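You operate a simulated robot arm through the tools that you are given. There is no shell and no other tool.

The job below is to be done with a simulated robot arm. You get a single attempt, and the scene is never put back.

JOB
Re-chuck the tyre whose bead has not seated and fill it to the card.
Fine: vent, lower the lift, clamp again, fill till the bead seats; air knob ends on HOLD; no test; other knobs untouched.
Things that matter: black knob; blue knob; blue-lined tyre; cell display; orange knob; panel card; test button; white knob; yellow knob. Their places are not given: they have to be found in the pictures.

The check looks at the end state, three seconds after you hand in, the way a careful person would. Anything else that was tipped, shoved, dropped, spilled or broken makes it a failure.

ROBOT AND FRAMES
A 7-joint arm with a two-finger parallel gripper, fixed in place. Base frame: the origin is at the foot of the arm, x ahead of it, y to its left, z up. Lengths are in m, angles in degrees, forces in N, time in s.
With the tool pointing down near the work surface it reaches from about 0.24 to 0.68 m from the base axis. Its first joint turns from -66.0 to 66.0 degrees. Payload 2.4 kg.
Tool frame: the origin (TCP) lies between the finger pads and is the grasp point; the fingertips stand 0.03 m ahead of it; z points along the fingers, y is the line along which they close. The gripper opens to 0.094 m. The fingers are 0.028 m wide and 0.01 m thick; the gripper's body (0.05 by 0.096 m) begins 0.055 m behind the TCP.
Orientation is that of the tool frame in the base frame, as a unit quaternion [w, x, y, z]. With the fingers straight down and closing along the base's y, the tool's x points along the base's -x, its y along +y and its z along -z.

CONTROLS
- The arm moves only by the tool nudge_tool. Its argument "rows" is one flat list of numbers, 6 for each row, row after row: the shift along the tool's x, y, z in units of 250 mm (1.0 is 250 mm), then the turn, a rotation vector about the tool's x, y, z in units of 45 degrees (1.0 is 45 degrees). In form: [dx, dy, dz, ax, ay, az, dx, dy, dz, ax, ay, az, ...]. A call has 1 to 20 rows; each row is the pose to reach, as a shift and turn from the pose commanded when the call began, along the tool's axes at that moment. "fingers" is the closure, from 0 (fully open) to 1 (shut), set as the call begins (left out, the last holds). A call with a number of a shift or a turn outside -1 to 1 is refused whole. Rows are played at 5 a second. More than 0.05 m and 8.6 degrees between two rows, or a gripper value outside its range, and nothing of the call is played. Where a pose cannot be reached the arm comes as near as it can. A force on the tool above 40 N (or 10 N above the force at the start of the call, whichever is more), or a blocked arm, ends the call early, and 0.2 s more pass. Each finger travels about 0.153 m/s and halts on what it meets, pressing with about 34 N; the grip force reading is that of the motor and also rises with nothing between the fingers. The clock runs only during rows and for 0.2 s after the last one: add rows that repeat a pose to give the fingers time. The reply holds the time, the measured pose of the TCP, the force on the tool along the base axes, the opening and the grip force, in the units named above and with some noise, with the torque about the TCP (base axes, N m) and any sound that the robot's microphone picked up.
- Cameras (640 x 400 px; columns grow to the right, rows downward): "scene" is fixed at [0.0429, 0.4787, 1.458]; the picture's right is [-0.70, -0.71, 0.00], its down [-0.32, 0.32, -0.89] and it looks along [0.64, -0.62, -0.45] (base axes); focal length 292 px, centre (320, 200). "wrist" rides on the gripper at [0.076, 0.014, -0.102] in the tool frame; the picture's right is [-0.18, 0.98, 0.00], its down [-0.75, -0.14, -0.64] and it looks along [-0.63, -0.12, 0.77] (tool axes); focal length 243 px, centre (320, 200).
- grab_frame(camera): a new picture of that camera. It takes no simulated time.
- measure_at(camera, pixels): for up to 12 pixels [column, row] of the newest picture of that camera ("zoom" is the newest enlarged one), the place [x, y, z] in the base frame of the surface seen there, good to about 0.002 m. It takes no simulated time.
- enlarge(camera, box): a new picture of the part [left, top, right, bottom] of that camera's present view, enlarged. It takes no simulated time.
- close_job(): hands the job in; it is judged then, once.

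Unless the task says otherwise, let go and move clear before handing in.

The tools are called after "Request:" as name(argument=value, ...) on one line, values as JSON. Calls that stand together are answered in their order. nudge_tool: Moves the arm, as the interface text tells. Its arguments: {"type":"object","properties":{"rows":{"type":"array","items":{"type":"number"}},"fingers":{"type":"number"}},"required":["rows"]} The other tools are called the same way: grab_frame (camera) takes a picture; measure_at (camera, pixels) gives the place of the surface under pixels of a picture; enlarge (camera, box) takes an enlarged picture of a part of a camera's view; close_job () hands the job in.

At the start:

```text
t: 0.0
eef_pos: [0.3288, 0.1165, 1.3362]
tool_rot: [0.0, 0.0, 1.0, 0.0]
contact_force: [0.3, -0.3, -0.4]
moment: [0.0, -0.01, 0.0]
opening: 0.094
grasp_force: 0.0
```

scene: 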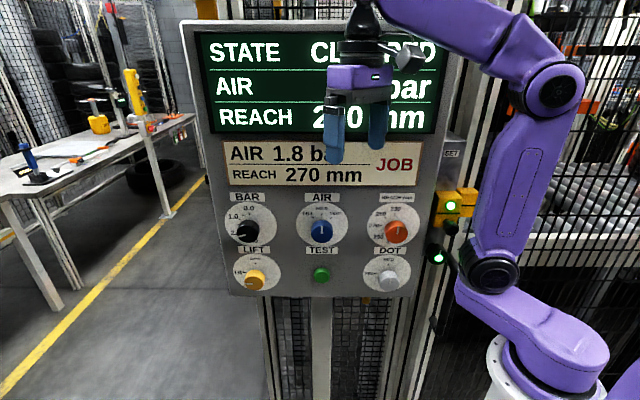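
wrist: 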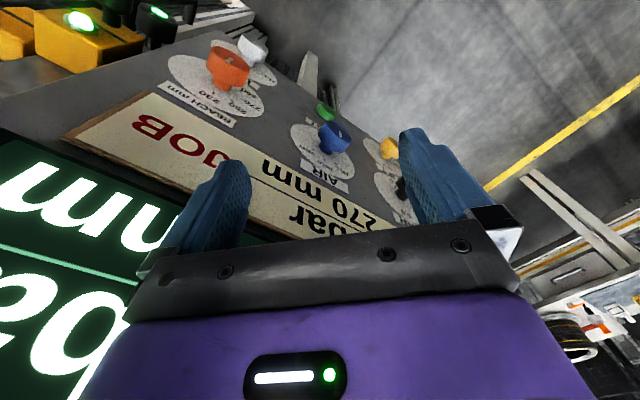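

The scene picture shows a panel with a display (STATE / AIR / REACH), a card (AIR 1.8 bar, REACH 270 mm, JOB), and knobs: black (247,230), blue (321,230), orange (396,230), yellow (254,280), green test button (321,275), white (387,280). I'll enlarge the parts to read the labels.

Request:
enlarge(camera="scene", box=[220, 185, 420, 300])

Request:
enlarge(camera="scene", box=[190, 20, 450, 190])

```text
3.20 times, centred on (320, 242) of scene
```

zoom: 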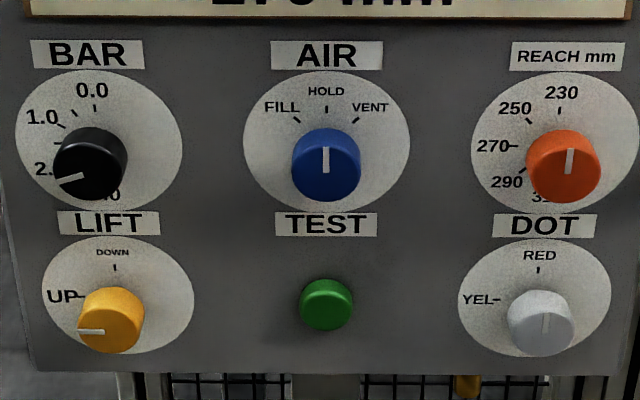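

```text
2.35 times, centred on (320, 105) of scene
```

zoom: 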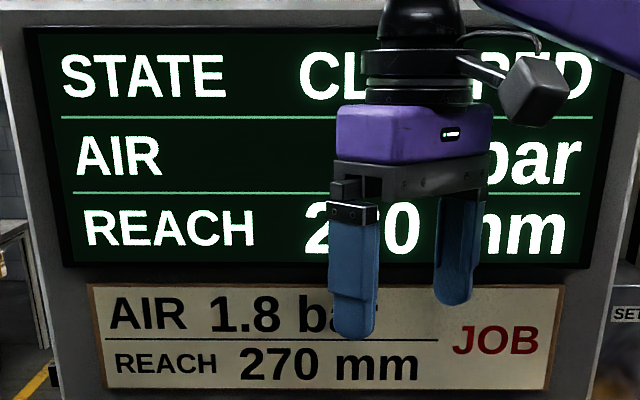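

The knobs and dials are readable: AIR is on HOLD, LIFT is on UP, and the display reads CLAMPED. The gripper hides part of the display, so next I'll measure the panel and knob places and look for the tyre.

Request:
grab_frame(camera="scene")

Request:
measure_at(camera="scene", pixels=[[321, 230], [247, 230], [396, 230], [254, 280], [321, 275], [387, 280], [285, 220], [285, 270], [360, 220], [360, 270], [220, 150], [425, 200]])

Request:
enlarge(camera="scene", box=[440, 60, 640, 300])

Request:
enlarge(camera="scene", box=[0, 0, 220, 220])

```text
taken
```

scene: 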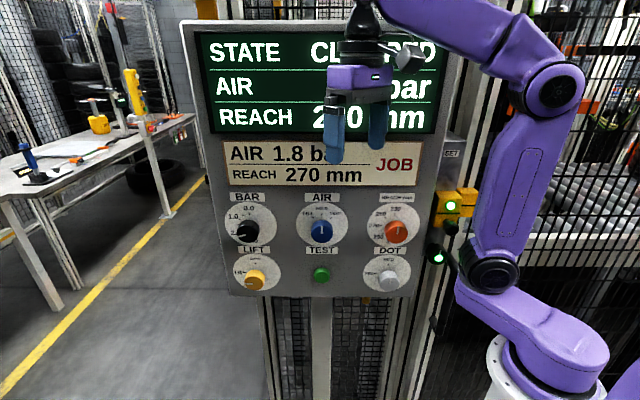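

```text
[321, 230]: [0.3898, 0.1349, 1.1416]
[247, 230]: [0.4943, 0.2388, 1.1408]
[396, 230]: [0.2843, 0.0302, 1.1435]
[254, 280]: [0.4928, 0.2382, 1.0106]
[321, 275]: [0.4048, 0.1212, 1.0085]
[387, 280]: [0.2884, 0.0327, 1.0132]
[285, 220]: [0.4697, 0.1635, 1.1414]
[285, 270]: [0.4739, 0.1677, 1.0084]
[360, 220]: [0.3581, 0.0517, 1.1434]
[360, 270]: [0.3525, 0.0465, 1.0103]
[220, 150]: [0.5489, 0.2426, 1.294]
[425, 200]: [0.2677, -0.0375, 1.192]
```

```text
1.67 times, centred on (540, 180) of scene
```

zoom: 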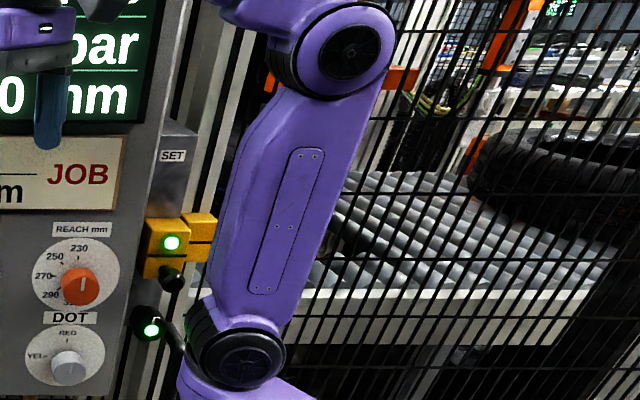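

```text
1.82 times, centred on (110, 110) of scene
```

zoom: 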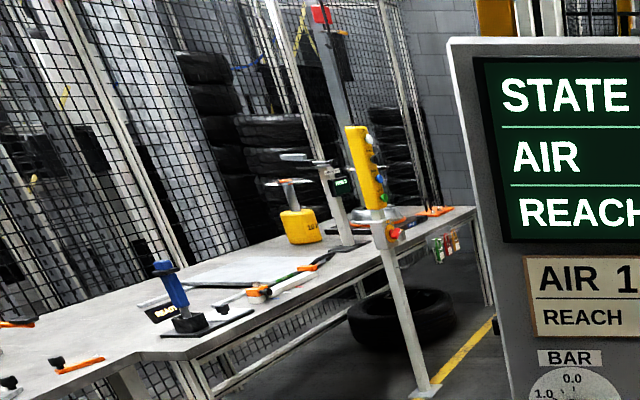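

The panel is a vertical plane with x − y ≈ 0.306, facing (-0.71, 0.71, 0), and the knobs stand about 36 mm proud of it. Next I'll look closely at each knob's pointer and locate the arm's own links.

Request:
enlarge(camera="scene", box=[222, 190, 282, 250])

Request:
enlarge(camera="scene", box=[365, 190, 425, 250])

Request:
measure_at(camera="scene", pixels=[[550, 90], [505, 190], [490, 272], [560, 320], [520, 370], [620, 380], [590, 375], [451, 206], [437, 257], [375, 70], [360, 20], [450, 155]])

Request:
enlarge(camera="scene", box=[290, 190, 350, 250])

Request:
enlarge(camera="scene", box=[225, 240, 285, 300])

```text
6.67 times, centred on (252, 220) of scene
```

zoom: 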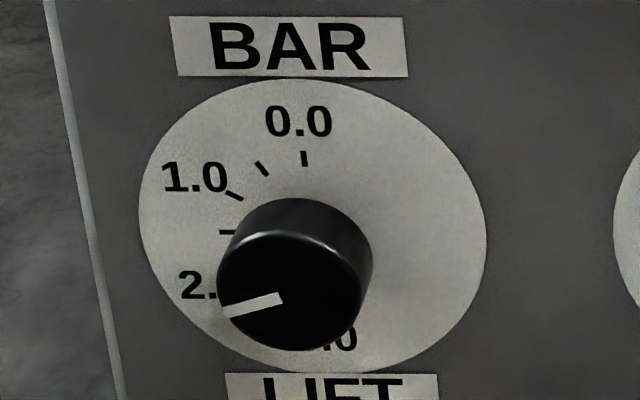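

```text
6.67 times, centred on (395, 220) of scene
```

zoom: 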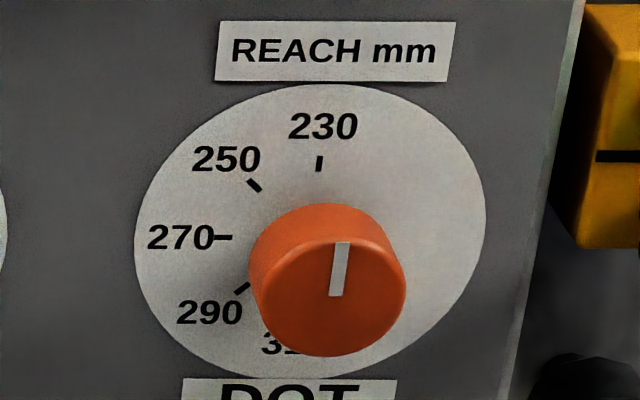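

```text
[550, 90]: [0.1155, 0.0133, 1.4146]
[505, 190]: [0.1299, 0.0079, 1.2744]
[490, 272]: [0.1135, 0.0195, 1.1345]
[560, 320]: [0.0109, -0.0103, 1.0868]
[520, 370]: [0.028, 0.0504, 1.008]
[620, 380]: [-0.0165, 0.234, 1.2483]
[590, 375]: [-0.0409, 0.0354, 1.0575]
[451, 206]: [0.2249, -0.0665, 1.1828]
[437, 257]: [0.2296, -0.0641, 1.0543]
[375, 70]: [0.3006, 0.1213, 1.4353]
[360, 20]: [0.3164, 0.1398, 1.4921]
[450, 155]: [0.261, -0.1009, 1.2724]
```

```text
6.67 times, centred on (320, 220) of scene
```

zoom: 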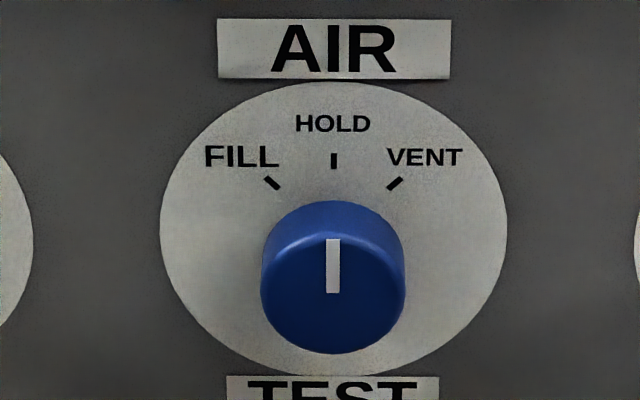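

```text
6.67 times, centred on (255, 270) of scene
```

zoom: 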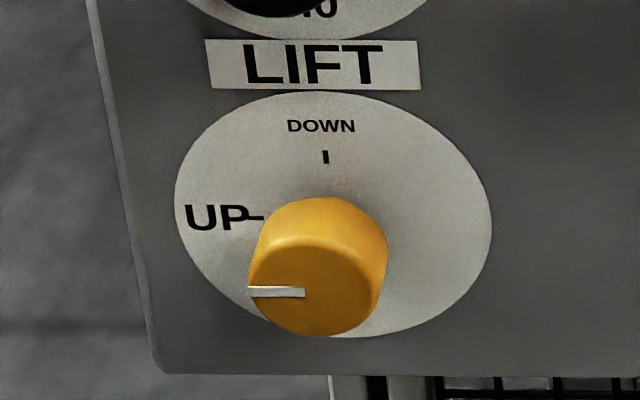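

The BAR pointer sits about 108° to the left, which is 1.8 bar and matches the card. Orange is at 230, AIR is on HOLD and LIFT is on UP. Next I'll measure the blue dial's rim, ticks and knob face precisely in an enlarged view.

Request:
enlarge(camera="scene", box=[290, 190, 350, 250])

Request:
measure_at(camera="zoom", pixels=[[334, 90], [335, 368], [168, 226], [500, 228], [334, 161], [272, 183], [394, 183], [333, 345], [270, 295], [396, 295], [333, 235], [333, 290]])

```text
6.67 times, centred on (320, 220) of scene
```

zoom: 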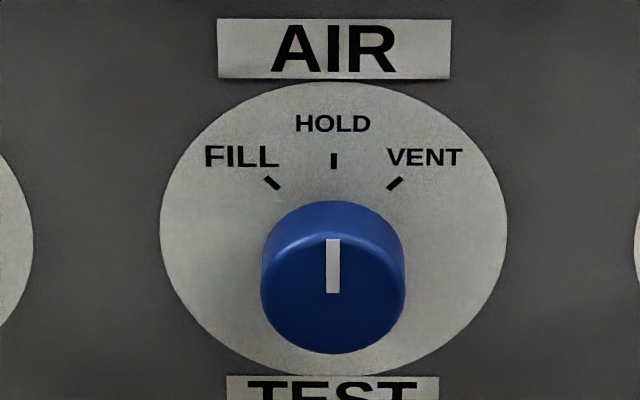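

```text
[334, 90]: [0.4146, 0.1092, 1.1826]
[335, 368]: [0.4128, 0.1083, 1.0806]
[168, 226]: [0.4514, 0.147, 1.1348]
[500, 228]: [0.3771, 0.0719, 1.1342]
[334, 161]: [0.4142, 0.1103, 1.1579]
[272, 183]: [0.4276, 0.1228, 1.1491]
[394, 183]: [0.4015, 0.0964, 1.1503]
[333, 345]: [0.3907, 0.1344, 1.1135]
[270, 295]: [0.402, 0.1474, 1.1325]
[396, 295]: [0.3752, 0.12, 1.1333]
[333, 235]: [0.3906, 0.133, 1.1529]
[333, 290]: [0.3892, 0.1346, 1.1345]
```

The blue knob's axis is at about t = 0.370 along the panel, z ≈ 1.132, with its face 36 mm off the panel and the detents at 45°. I'll back the gripper away from the panel and begin tilting the tool towards it.

Request:
nudge_tool(rows=[0.064, 0.064, 0, 0, 0, 0, 0.127, 0.127, 0, 0, 0, 0, 0.191, 0.191, 0, 0, 0, 0, 0.255, 0.255, 0, 0, 0, 0, 0.255, 0.255, 0, 0.0884, -0.0884, 0, 0.255, 0.255, 0, 0.177, -0.177, 0, 0.255, 0.255, 0, 0.265, -0.265, 0, 0.255, 0.255, 0, 0.354, -0.354, 0, 0.255, 0.255, 0, 0.442, -0.442, 0, 0.255, 0.255, 0, 0.53, -0.53, 0, 0.255, 0.255, 0, 0.619, -0.619, 0, 0.255, 0.255, 0, 0.707, -0.707, 0], fingers=0)

```text
t: 2.6
eef_pos: [0.2647, 0.1809, 1.3359]
tool_rot: [0.271, 0.0, 0.924, -0.27]
contact_force: [0.0, -0.3, 0.3]
moment: [0.02, -0.01, 0.01]
opening: 0.0939
grasp_force: 0.0
```

The retreat and the first 45° of tilt went as commanded, with no contact. I'll check the scene before continuing.

Request:
grab_frame(camera="scene")

Request:
grab_frame(camera="wrist")

```text
taken
```

scene: 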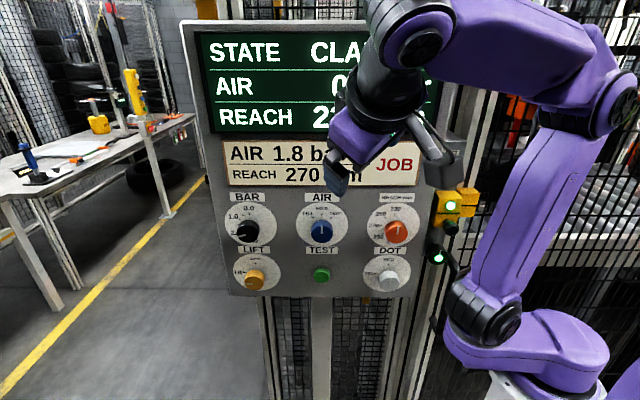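

```text
taken
```

wrist: 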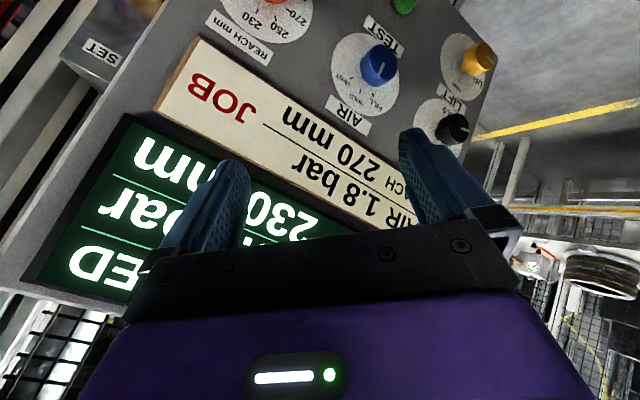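

The wrist view shows the display reading 230 mm and "…ED" (CLAMPED), matching the orange knob. I'll finish the tilt and come down in front of the blue knob, staying about 0.15 m off the panel.

Request:
nudge_tool(rows=[0.0198, 0.0457, 0.0498, 0.0589, -0.0589, 0, 0.0397, 0.0914, 0.0996, 0.1178, -0.1178, 0, 0.0595, 0.1371, 0.1494, 0.1768, -0.1768, 0, 0.0793, 0.1828, 0.1991, 0.2357, -0.2357, 0, 0.0991, 0.2285, 0.2489, 0.2946, -0.2946, 0, 0.119, 0.2742, 0.2987, 0.3535, -0.3535, 0, 0.1388, 0.3198, 0.3485, 0.4124, -0.4124, 0, 0.1586, 0.3655, 0.3983, 0.4713, -0.4713, 0, 0.1784, 0.4112, 0.4481, 0.5303, -0.5303, 0, 0.1983, 0.4569, 0.4978, 0.5892, -0.5892, 0, 0.2181, 0.5026, 0.5476, 0.6481, -0.6481, 0, 0.2379, 0.5483, 0.5974, 0.707, -0.707, 0])

Request:
grab_frame(camera="scene")

Request:
grab_frame(camera="wrist")

```text
t: 5.2
eef_pos: [0.3088, 0.214, 1.1311]
tool_rot: [0.501, -0.001, 0.707, -0.5]
contact_force: [0.0, 0.2, 0.2]
moment: [-0.03, 0.01, 0.05]
opening: 0.0941
grasp_force: 0.0
```

```text
taken
```

scene: 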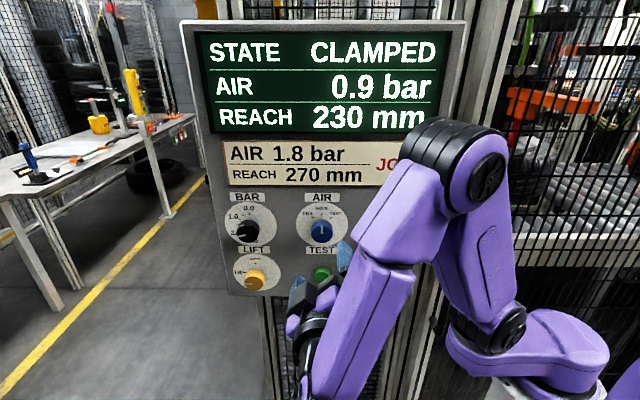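

```text
taken
```

wrist: 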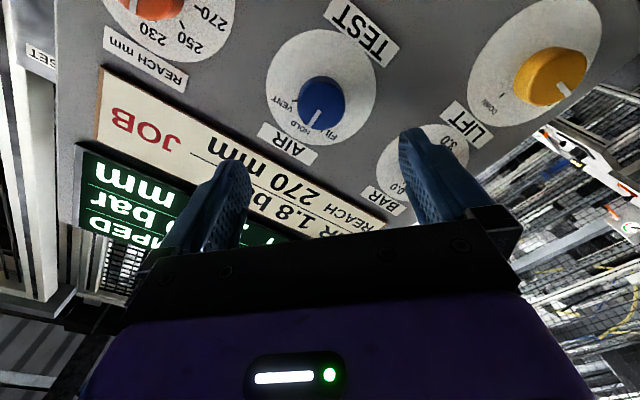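

The display is now fully visible: CLAMPED, 0.9 bar, 230 mm. The wrist view shows the blue knob at about (321,103), near the predicted tool axis at (320,108), so I'll measure the alignment from there.

Request:
measure_at(camera="wrist", pixels=[[320, 108], [300, 105], [343, 100], [320, 125], [322, 90], [310, 120], [325, 75], [270, 100], [374, 90]])

Request:
enlarge(camera="wrist", box=[255, 20, 385, 160])

```text
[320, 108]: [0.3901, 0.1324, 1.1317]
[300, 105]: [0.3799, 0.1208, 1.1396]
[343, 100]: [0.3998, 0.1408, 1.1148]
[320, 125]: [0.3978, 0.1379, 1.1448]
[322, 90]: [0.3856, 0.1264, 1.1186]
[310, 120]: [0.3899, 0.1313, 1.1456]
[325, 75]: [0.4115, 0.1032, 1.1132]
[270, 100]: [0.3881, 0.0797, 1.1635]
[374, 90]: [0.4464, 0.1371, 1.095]
```

```text
2.86 times, centred on (320, 90) of wrist
```

zoom: 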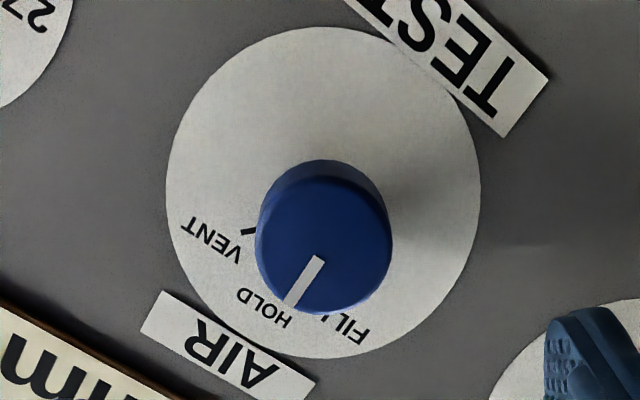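

The knob axis and the tool axis agree to within 1–2 mm. I'll advance 0.11 m so the fingertips straddle the knob 10 mm off the panel.

Request:
nudge_tool(rows=[0, 0, 0.08, 0, 0, 0, 0, 0, 0.16, 0, 0, 0, 0, 0, 0.24, 0, 0, 0, 0, 0, 0.32, 0, 0, 0, 0, 0, 0.38, 0, 0, 0, 0, 0, 0.44, 0, 0, 0], fingers=0)

Request:
grab_frame(camera="scene")

Request:
grab_frame(camera="wrist")

```text
t: 6.6
eef_pos: [0.3855, 0.1364, 1.1321]
tool_rot: [0.501, 0.0, 0.707, -0.499]
contact_force: [-0.6, 0.0, -0.1]
moment: [0.0, 0.0, -0.04]
opening: 0.0938
grasp_force: 0.1
```

```text
taken
```

scene: 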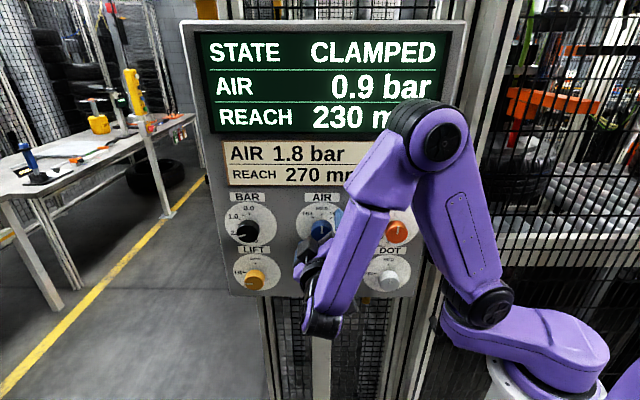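

```text
taken
```

wrist: 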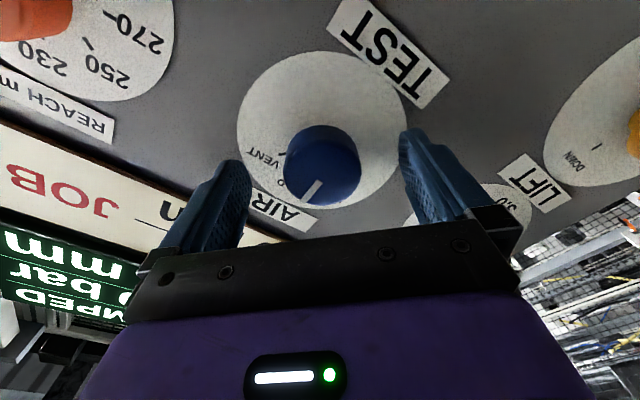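

The fingers straddle the blue knob (knob at about (322,165), fingers at about 245 and 405). I'll close on it while holding still.

Request:
nudge_tool(rows=[0, 0, 0, 0, 0, 0, 0, 0, 0, 0, 0, 0, 0, 0, 0, 0, 0, 0], fingers=1)

Request:
grab_frame(camera="wrist")

```text
t: 7.4
eef_pos: [0.3872, 0.1375, 1.1311]
tool_rot: [0.5, -0.002, 0.709, -0.498]
contact_force: [10.8, 1.8, -14.4]
moment: [0.31, 0.31, 0.84]
opening: 0.0434
grasp_force: 45.1
```

```text
taken
```

wrist: 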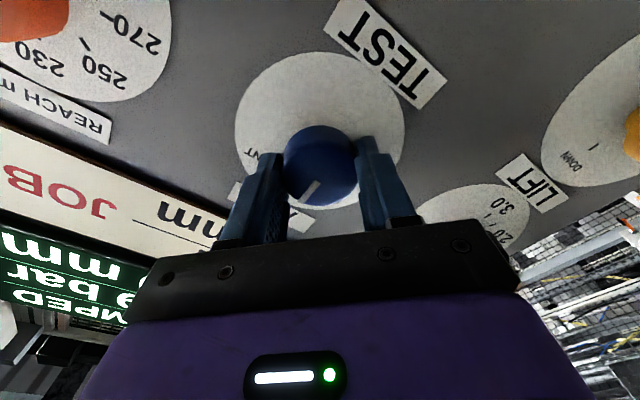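

The grip took hold (opening 43 mm), with about 16 N of side load along the tool's +y. I'll shift 2 mm that way to relieve it.

Request:
nudge_tool(rows=[0, 0.004, 0, 0, 0, 0, 0, 0.008, 0, 0, 0, 0])

```text
t: 8.0
eef_pos: [0.3866, 0.1378, 1.1302]
tool_rot: [0.499, 0.0, 0.707, -0.501]
contact_force: [-1.2, 3.2, -2.1]
moment: [0.54, 0.51, 0.18]
opening: 0.0434
grasp_force: 44.7
```

The side load has dropped to a few newtons. I'll turn the blue knob +45° (clockwise) from HOLD to VENT.

Request:
nudge_tool(rows=[0, 0, 0, 0, 0, 0.125, 0, 0, 0, 0, 0, 0.25, 0, 0, 0, 0, 0, 0.375, 0, 0, 0, 0, 0, 0.5, 0, 0, 0, 0, 0, 0.625, 0, 0, 0, 0, 0, 0.75, 0, 0, 0, 0, 0, 0.875, 0, 0, 0, 0, 0, 1.0, 0, 0, 0, 0, 0, 1.0])

Request:
grab_frame(camera="scene")

Request:
grab_frame(camera="wrist")

```text
t: 10.0
eef_pos: [0.3863, 0.1369, 1.1315]
tool_rot: [0.654, 0.271, 0.652, -0.27]
contact_force: [-13.8, -4.5, 6.3]
moment: [-0.14, -0.01, 0.07]
opening: 0.0432
grasp_force: 44.8
```

```text
taken
```

scene: 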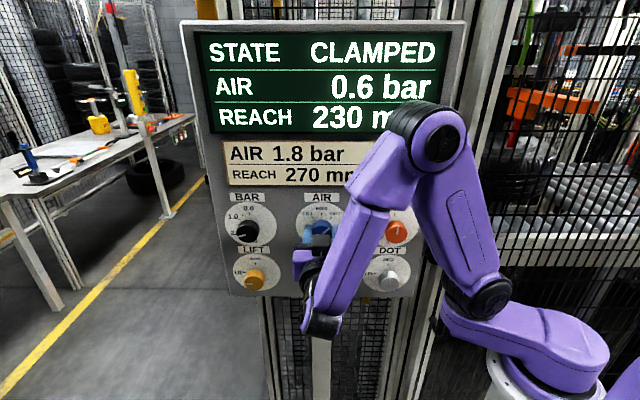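

```text
taken
```

wrist: 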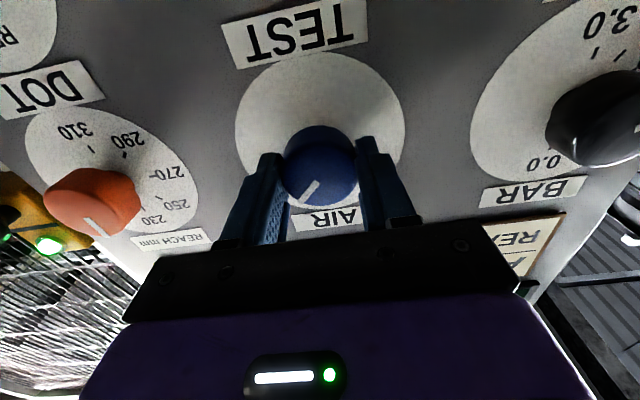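

The knob is at VENT and the pressure is falling (0.6 bar). I'll open the fingers, hold, and watch whether the knob stays put as it vents.

Request:
nudge_tool(rows=[0, 0, 0, 0, 0, 0, 0, 0, 0, 0, 0, 0, 0, 0, 0, 0, 0, 0, 0, 0, 0, 0, 0, 0], fingers=0)

Request:
grab_frame(camera="scene")

Request:
enlarge(camera="wrist", box=[220, 40, 420, 240])

```text
t: 11.0
eef_pos: [0.3874, 0.1378, 1.1302]
tool_rot: [0.653, 0.27, 0.654, -0.27]
contact_force: [0.1, 0.1, 0.9]
moment: [0.03, 0.0, -0.03]
opening: 0.0942
grasp_force: 0.1
```

```text
taken
```

scene: 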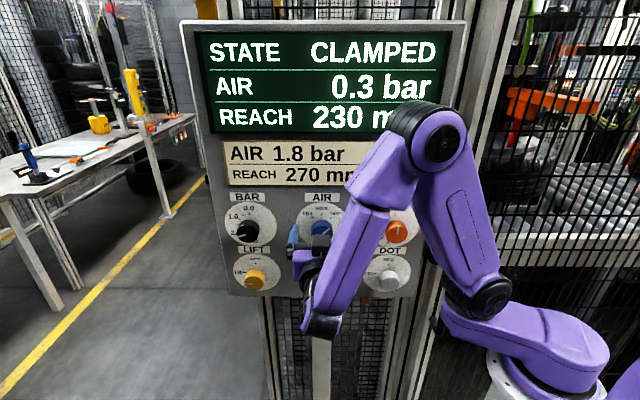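

```text
2.00 times, centred on (320, 140) of wrist
```

zoom: 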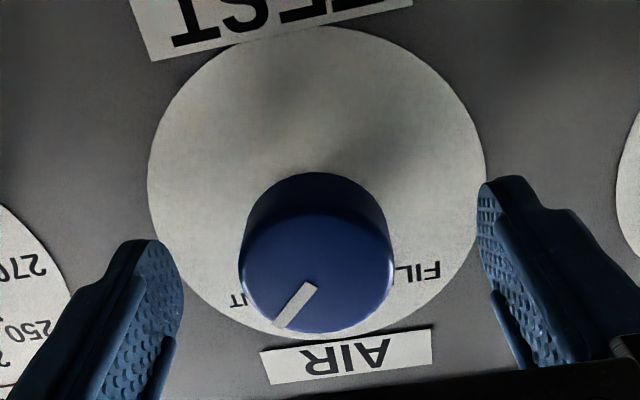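

The pointer stays at VENT and the reading is 0.3 bar. I'll retreat 0.11 m straight back while it finishes venting, then measure the yellow knob.

Request:
nudge_tool(rows=[0, 0, -0.06, 0, 0, 0, 0, 0, -0.12, 0, 0, 0, 0, 0, -0.2, 0, 0, 0, 0, 0, -0.28, 0, 0, 0, 0, 0, -0.36, 0, 0, 0, 0, 0, -0.44, 0, 0, 0], fingers=0)

Request:
grab_frame(camera="scene")

Request:
enlarge(camera="scene", box=[225, 240, 285, 300])

Request:
measure_at(camera="zoom", pixels=[[325, 100], [340, 328], [180, 215], [488, 225], [325, 157], [262, 217], [322, 325], [260, 280], [380, 280], [325, 250], [318, 285], [350, 300]])

```text
t: 12.4
eef_pos: [0.309, 0.2168, 1.1308]
tool_rot: [0.653, 0.271, 0.653, -0.27]
contact_force: [-0.4, -1.4, 0.1]
moment: [0.01, 0.01, 0.01]
opening: 0.0938
grasp_force: 0.1
```

```text
taken
```

scene: 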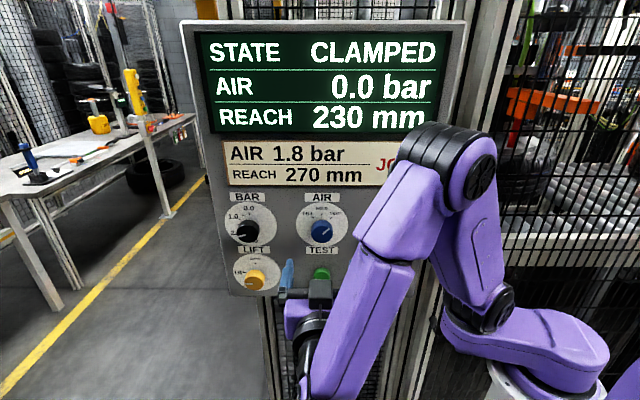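

```text
6.67 times, centred on (255, 270) of scene
```

zoom: 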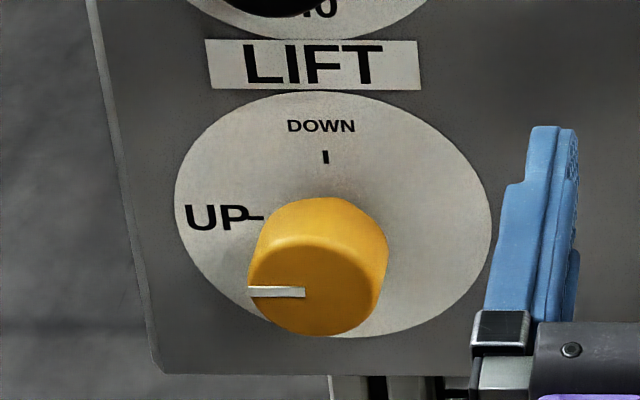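

```text
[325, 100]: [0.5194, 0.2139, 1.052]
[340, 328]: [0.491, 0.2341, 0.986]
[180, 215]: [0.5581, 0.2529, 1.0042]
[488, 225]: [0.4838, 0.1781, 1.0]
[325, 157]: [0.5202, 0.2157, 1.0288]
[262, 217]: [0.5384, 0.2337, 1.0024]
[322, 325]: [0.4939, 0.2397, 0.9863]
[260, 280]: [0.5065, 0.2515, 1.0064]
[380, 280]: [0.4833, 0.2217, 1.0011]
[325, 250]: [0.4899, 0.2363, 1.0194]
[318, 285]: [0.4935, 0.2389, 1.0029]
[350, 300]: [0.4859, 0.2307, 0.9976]
```

The display reads 0.0 bar, so the tyre is vented. The yellow knob's axis is at t ≈ 0.520, z ≈ 1.002. I'll go in front of it, rolling the tool −45° as I move so there is room for a +90° turn.

Request:
nudge_tool(rows=[0.0431, 0.0494, 0, 0, 0, -0.0833, 0.0862, 0.0988, 0, 0, 0, -0.1667, 0.1293, 0.1482, 0, 0, 0, -0.25, 0.1724, 0.1976, 0, 0, 0, -0.3333, 0.2155, 0.247, 0, 0, 0, -0.4167, 0.2586, 0.2964, 0, 0, 0, -0.5, 0.3017, 0.3458, 0, 0, 0, -0.5833, 0.3448, 0.3952, 0, 0, 0, -0.6667, 0.3879, 0.4446, 0, 0, 0, -0.75, 0.431, 0.494, 0, 0, 0, -0.8333, 0.4741, 0.5434, 0, 0, 0, -0.9167, 0.5172, 0.5928, 0.003, 0, 0, -1.0])

Request:
grab_frame(camera="scene")

Request:
grab_frame(camera="wrist")

```text
t: 15.0
eef_pos: [0.4158, 0.3186, 1.0019]
tool_rot: [0.5, -0.001, 0.707, -0.5]
contact_force: [-1.0, -0.2, 0.3]
moment: [-0.02, -0.02, -0.01]
opening: 0.0944
grasp_force: 0.1
```

```text
taken
```

scene: 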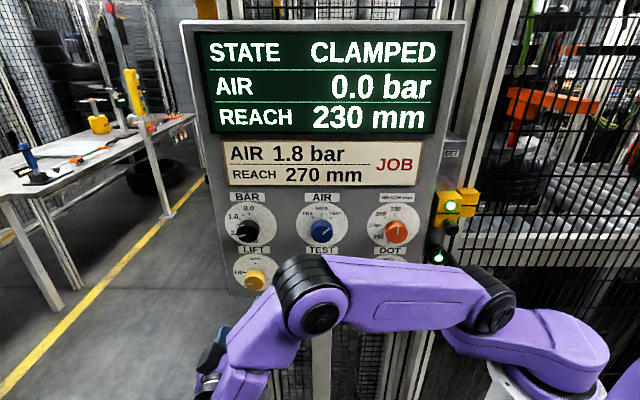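

```text
taken
```

wrist: 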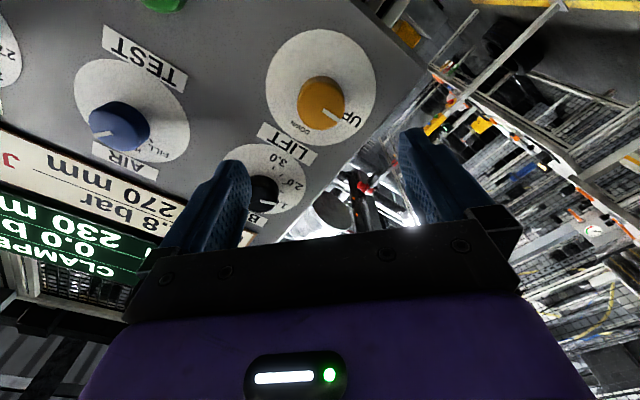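

The tool is in front of the yellow knob (wrist pixel (320,103)), but the elbow now hangs in front of the lower panel at about (310,300) to (490,310). I'll measure how close those links are to the panel before going on.

Request:
measure_at(camera="scene", pixels=[[310, 262], [320, 320], [370, 270], [420, 275], [470, 280], [370, 305], [420, 300], [265, 330], [300, 285], [490, 315], [240, 345], [215, 345]])

Request:
measure_at(camera="wrist", pixels=[[320, 108], [320, 100], [305, 100], [338, 100], [322, 120], [322, 90]])

Request:
enlarge(camera="wrist", box=[255, 20, 385, 160])

```text
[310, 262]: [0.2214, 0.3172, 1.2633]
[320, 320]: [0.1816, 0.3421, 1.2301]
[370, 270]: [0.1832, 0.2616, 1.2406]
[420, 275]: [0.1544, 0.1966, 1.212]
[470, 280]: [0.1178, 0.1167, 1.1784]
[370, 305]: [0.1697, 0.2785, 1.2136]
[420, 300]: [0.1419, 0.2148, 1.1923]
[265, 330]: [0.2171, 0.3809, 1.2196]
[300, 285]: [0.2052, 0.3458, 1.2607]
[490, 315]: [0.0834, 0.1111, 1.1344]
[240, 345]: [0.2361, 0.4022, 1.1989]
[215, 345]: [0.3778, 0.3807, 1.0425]
```

```text
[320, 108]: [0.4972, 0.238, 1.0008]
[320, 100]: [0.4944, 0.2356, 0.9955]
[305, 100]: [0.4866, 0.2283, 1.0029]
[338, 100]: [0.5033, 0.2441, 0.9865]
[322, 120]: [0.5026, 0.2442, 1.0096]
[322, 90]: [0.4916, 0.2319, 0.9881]
```

```text
2.86 times, centred on (320, 90) of wrist
```

zoom: 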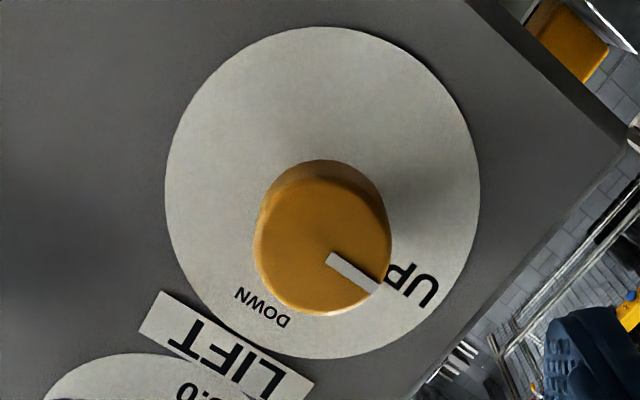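

The links are about 0.28 m off the panel, so they are clear. I'll roll another −45° (fingers closing vertically), with a 1.5 mm centring shift, to leave the full +90° for the lift knob.

Request:
nudge_tool(rows=[0, 0.002, 0, 0, 0, -0.125, 0, 0.004, 0, 0, 0, -0.25, 0.001, 0.006, 0, 0, 0, -0.375, 0.002, 0.006, 0, 0, 0, -0.5, 0.002, 0.006, 0, 0, 0, -0.625, 0.002, 0.006, 0, 0, 0, -0.75, 0.002, 0.006, 0, 0, 0, -0.875, 0.002, 0.006, 0, 0, 0, -1.0])

Request:
grab_frame(camera="wrist")

Request:
grab_frame(camera="scene")

```text
t: 16.8
eef_pos: [0.4153, 0.3199, 0.9999]
tool_rot: [-0.27, 0.272, -0.653, 0.654]
contact_force: [0.0, -0.7, -0.5]
moment: [-0.03, 0.03, -0.01]
opening: 0.0938
grasp_force: 0.0
```

```text
taken
```

wrist: 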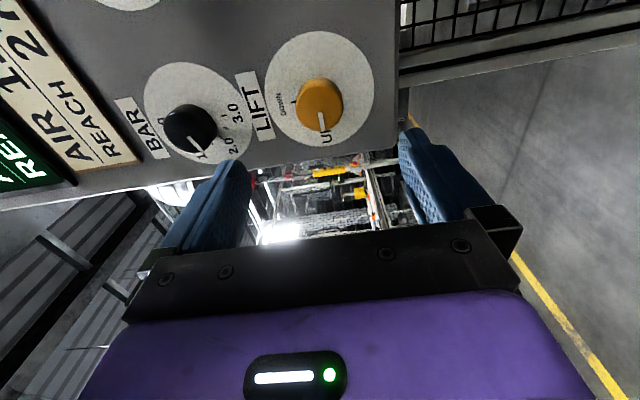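

```text
taken
```

scene: 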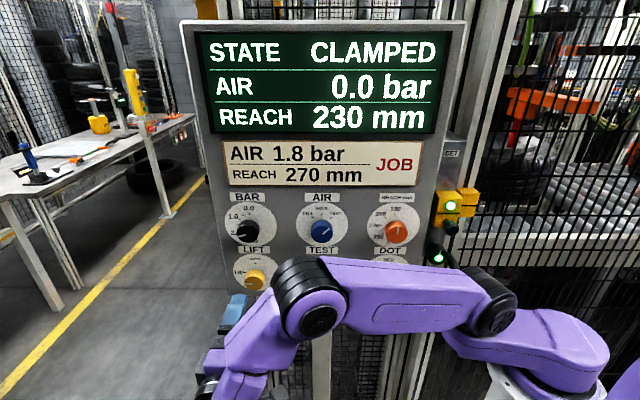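

The roll pose was reached and the yellow knob sits centred at (320,103) in the wrist view. I'll advance 0.109 m to straddle it.

Request:
nudge_tool(rows=[0, 0, 0.08, 0, 0, 0, 0, 0, 0.16, 0, 0, 0, 0, 0, 0.24, 0, 0, 0, 0, 0, 0.32, 0, 0, 0, 0, 0, 0.38, 0, 0, 0, 0, 0, 0.436, 0, 0, 0])

Request:
grab_frame(camera="wrist")

Request:
grab_frame(camera="scene")

```text
t: 18.2
eef_pos: [0.4932, 0.2419, 0.999]
tool_rot: [-0.271, 0.271, -0.653, 0.654]
contact_force: [0.0, -0.3, -0.5]
moment: [-0.02, -0.01, -0.01]
opening: 0.0939
grasp_force: 0.1
```

```text
taken
```

wrist: 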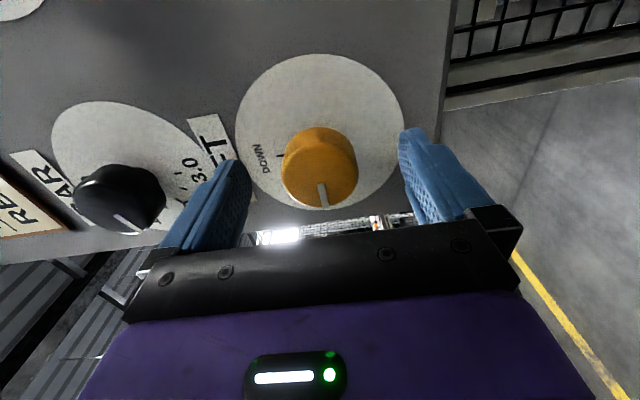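

```text
taken
```

scene: 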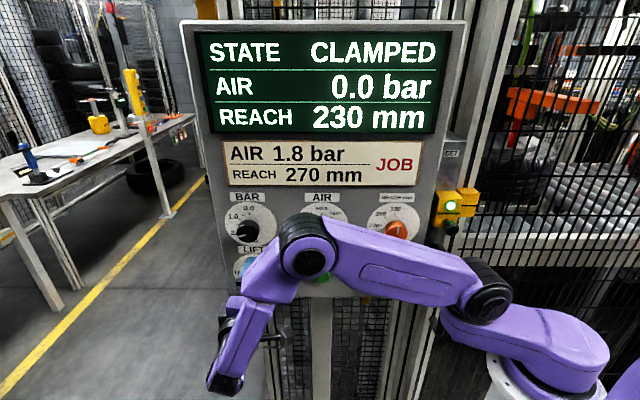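

The fingers straddle the yellow knob. Before gripping, I'll check the elbow's clearance from the panel.

Request:
measure_at(camera="scene", pixels=[[305, 225], [310, 250], [345, 225], [400, 245], [450, 265], [270, 255], [285, 285], [330, 270], [340, 285], [400, 290]])

Request:
nudge_tool(rows=[0, 0, 0, 0, 0, 0, 0, 0, 0, 0, 0, 0, 0, 0, 0, 0, 0, 0], fingers=1)

```text
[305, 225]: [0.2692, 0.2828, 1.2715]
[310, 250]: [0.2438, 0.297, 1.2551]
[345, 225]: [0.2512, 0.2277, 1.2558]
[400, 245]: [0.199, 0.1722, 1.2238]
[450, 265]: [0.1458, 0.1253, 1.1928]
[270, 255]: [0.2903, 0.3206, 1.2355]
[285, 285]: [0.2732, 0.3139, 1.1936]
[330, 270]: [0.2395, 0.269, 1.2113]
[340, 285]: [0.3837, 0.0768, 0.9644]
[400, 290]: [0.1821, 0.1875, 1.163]
```

```text
t: 19.0
eef_pos: [0.492, 0.2427, 1.0005]
tool_rot: [-0.27, 0.271, -0.652, 0.654]
contact_force: [1.5, -1.8, 3.2]
moment: [-0.09, -0.08, 0.39]
opening: 0.0433
grasp_force: 45.1
```

The elbow is about 0.2 m off the panel, and the grip is clean with only 3–4 N of side load. I'll turn the yellow knob +45°, the first half towards DOWN.

Request:
nudge_tool(rows=[0, 0, 0, 0, 0, 0.125, 0, 0, 0, 0, 0, 0.25, 0, 0, 0, 0, 0, 0.375, 0, 0, 0, 0, 0, 0.5, 0, 0, 0, 0, 0, 0.625, 0, 0, 0, 0, 0, 0.75, 0, 0, 0, 0, 0, 0.875, 0, 0, 0, 0, 0, 1.0])

Request:
grab_frame(camera="wrist")

Request:
grab_frame(camera="scene")

```text
t: 20.8
eef_pos: [0.4931, 0.2435, 1.0001]
tool_rot: [0.501, 0.001, 0.707, -0.499]
contact_force: [12.4, -1.7, 15.9]
moment: [-0.04, -0.01, 0.2]
opening: 0.0434
grasp_force: 45.0
```

```text
taken
```

wrist: 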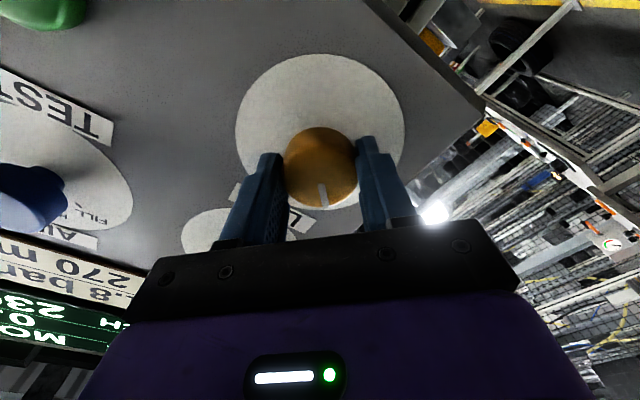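

```text
taken
```

scene: 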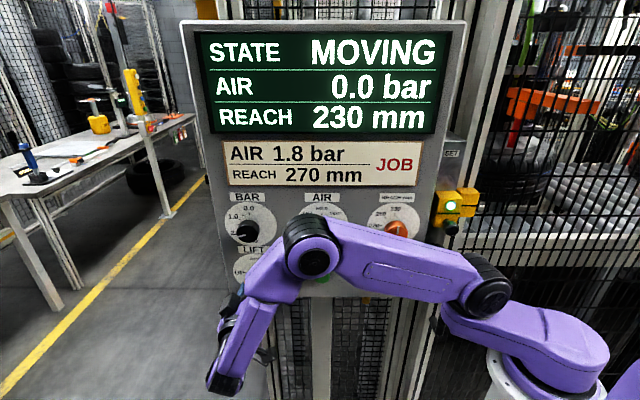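

The display now says MOVING, so the lift knob has passed its midpoint. There is about 16 N of side load along −x, so I'll ease 1.5 mm that way while turning the remaining 45° to DOWN.

Request:
nudge_tool(rows=[-0.003, 0, 0, 0, 0, 0.125, -0.006, 0, 0, 0, 0, 0.25, -0.006, 0, 0, 0, 0, 0.375, -0.006, 0, 0, 0, 0, 0.5, -0.006, 0, 0, 0, 0, 0.625, -0.006, 0, 0, 0, 0, 0.75, -0.006, 0, 0, 0, 0, 0.875, -0.006, 0, 0, 0, 0, 1.0])

Request:
grab_frame(camera="wrist")

Request:
grab_frame(camera="scene")

```text
t: 22.6
eef_pos: [0.4929, 0.2433, 0.9992]
tool_rot: [0.653, 0.271, 0.654, -0.27]
contact_force: [-10.1, -8.8, -0.3]
moment: [0.35, 0.4, -0.51]
opening: 0.0434
grasp_force: 44.9
```

```text
taken
```

wrist: 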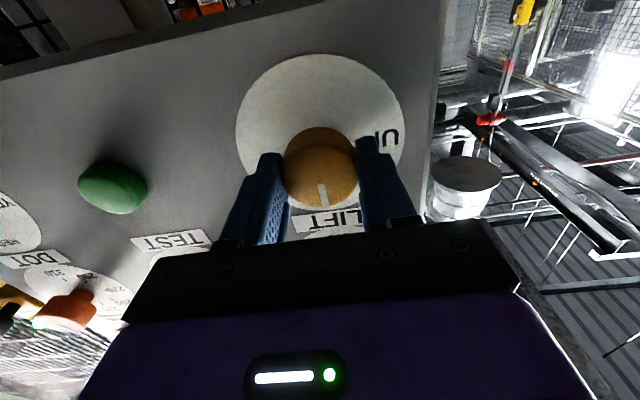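

```text
taken
```

scene: 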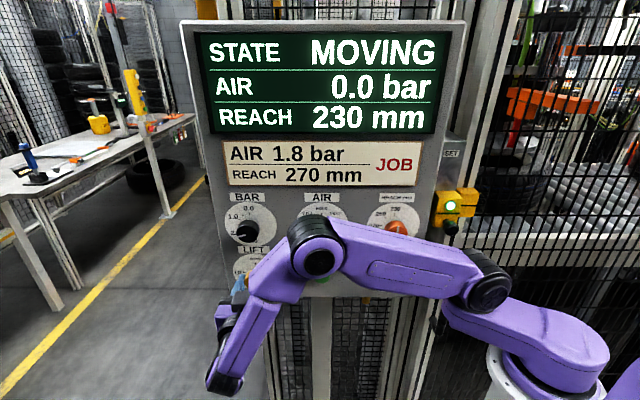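

The knob points DOWN and the display says MOVING. I'll hold still (easing the roughly 13 N side load by 1.5 mm) and wait for the lift to finish.

Request:
nudge_tool(rows=[0, -0.003, 0, 0, 0, 0, 0, -0.006, 0, 0, 0, 0, 0, -0.006, 0, 0, 0, 0, 0, -0.006, 0, 0, 0, 0, 0, -0.006, 0, 0, 0, 0, 0, -0.006, 0, 0, 0, 0, 0, -0.006, 0, 0, 0, 0, 0, -0.006, 0, 0, 0, 0])

Request:
grab_frame(camera="scene")

```text
t: 24.4
eef_pos: [0.4924, 0.2441, 1.0008]
tool_rot: [0.653, 0.27, 0.654, -0.27]
contact_force: [8.2, 0.3, -6.0]
moment: [0.12, 0.15, 0.37]
opening: 0.0435
grasp_force: 44.9
```

```text
taken
```

scene: 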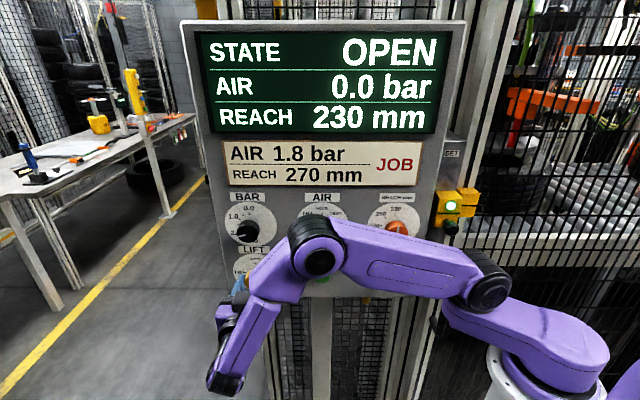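

The display says OPEN, so the lift is down. I'll wait a moment more for it to settle and then turn the yellow knob back −45°.

Request:
nudge_tool(rows=[0, 0, 0, 0, 0, 0, 0, 0, 0, 0, 0, 0, 0, 0, 0, 0, 0, 0, 0, 0, 0, 0, 0, 0, 0, 0, 0, 0, 0, -0.125, 0, 0, 0, 0, 0, -0.25, 0, 0, 0, 0, 0, -0.375, 0, 0, 0, 0, 0, -0.5, 0, 0, 0, 0, 0, -0.625, 0, 0, 0, 0, 0, -0.75, 0, 0, 0, 0, 0, -0.875, 0, 0, 0, 0, 0, -1.0])

Request:
grab_frame(camera="scene")

```text
t: 27.0
eef_pos: [0.4929, 0.2439, 1.0002]
tool_rot: [0.5, 0.0, 0.707, -0.5]
contact_force: [14.8, 4.1, -5.7]
moment: [0.39, 0.34, 0.1]
opening: 0.0435
grasp_force: 44.9
```

```text
taken
```

scene: 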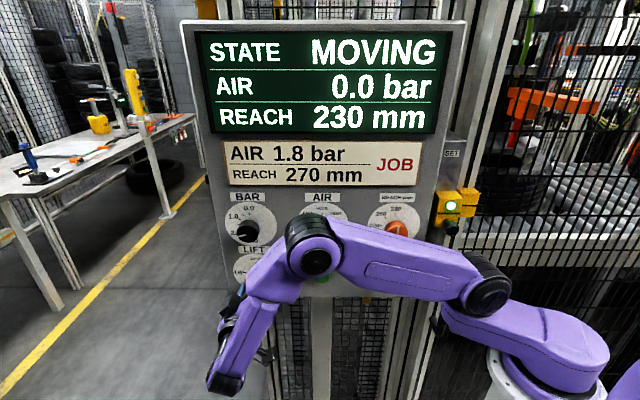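

MOVING again: the lift is coming up. I'll turn the last −45° to UP, easing 1 mm along +y.

Request:
nudge_tool(rows=[0, 0.002, 0, 0, 0, -0.125, 0, 0.004, 0, 0, 0, -0.25, 0, 0.004, 0, 0, 0, -0.375, 0, 0.004, 0, 0, 0, -0.5, 0, 0.004, 0, 0, 0, -0.625, 0, 0.004, 0, 0, 0, -0.75, 0, 0.004, 0, 0, 0, -0.875, 0, 0.004, 0, 0, 0, -1.0, 0, 0.004, 0, 0, 0, -1.0])

Request:
grab_frame(camera="scene")

Request:
grab_frame(camera="wrist")

```text
t: 29.0
eef_pos: [0.4927, 0.2425, 0.9999]
tool_rot: [-0.27, 0.271, -0.653, 0.654]
contact_force: [6.1, -1.4, 4.9]
moment: [-0.18, -0.35, 0.11]
opening: 0.0434
grasp_force: 45.3
```

```text
taken
```

scene: 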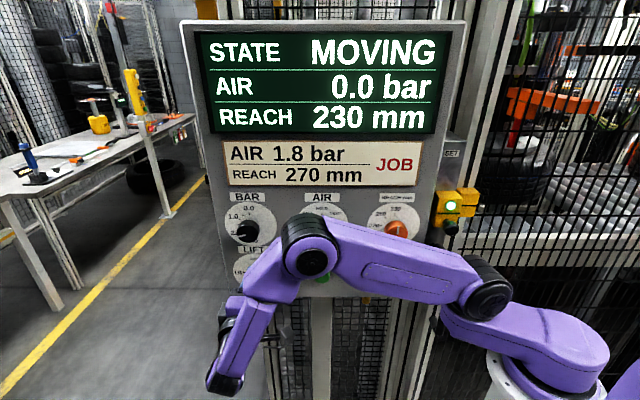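

```text
taken
```

wrist: 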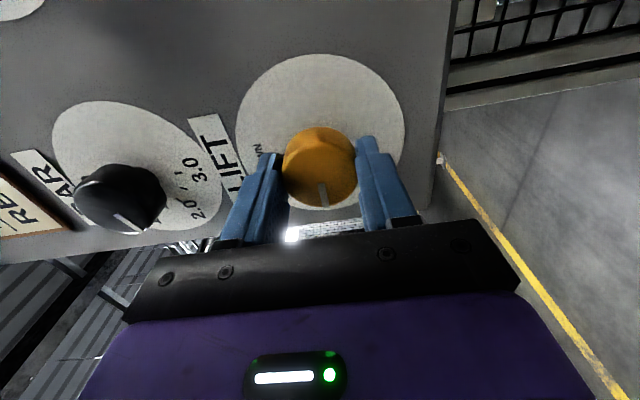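

The knob is back at UP and the display still says MOVING. I'll open the fingers and wait for CLAMPED.

Request:
nudge_tool(rows=[0, 0, 0, 0, 0, 0, 0, 0, 0, 0, 0, 0, 0, 0, 0, 0, 0, 0, 0, 0, 0, 0, 0, 0, 0, 0, 0, 0, 0, 0, 0, 0, 0, 0, 0, 0], fingers=0)

Request:
grab_frame(camera="scene")

Request:
enlarge(camera="wrist", box=[220, 40, 420, 240])

Request:
enlarge(camera="scene", box=[440, 60, 640, 300])

```text
t: 30.4
eef_pos: [0.4921, 0.2433, 1.0]
tool_rot: [0.271, -0.271, 0.653, -0.653]
contact_force: [-0.6, 0.3, 0.6]
moment: [-0.04, 0.01, 0.03]
opening: 0.0938
grasp_force: 0.2
```

```text
taken
```

scene: 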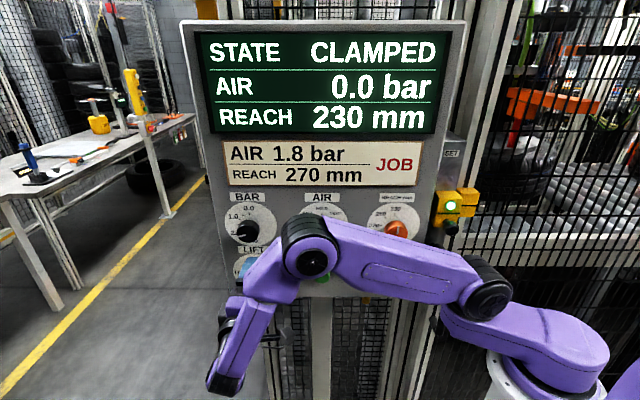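

```text
2.00 times, centred on (320, 140) of wrist
```

zoom: 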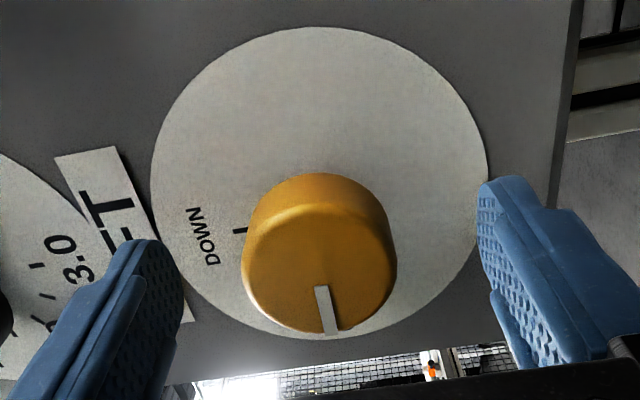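

```text
1.67 times, centred on (540, 180) of scene
```

zoom: 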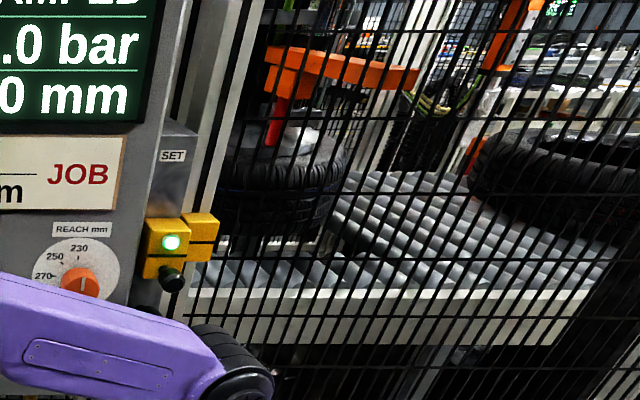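

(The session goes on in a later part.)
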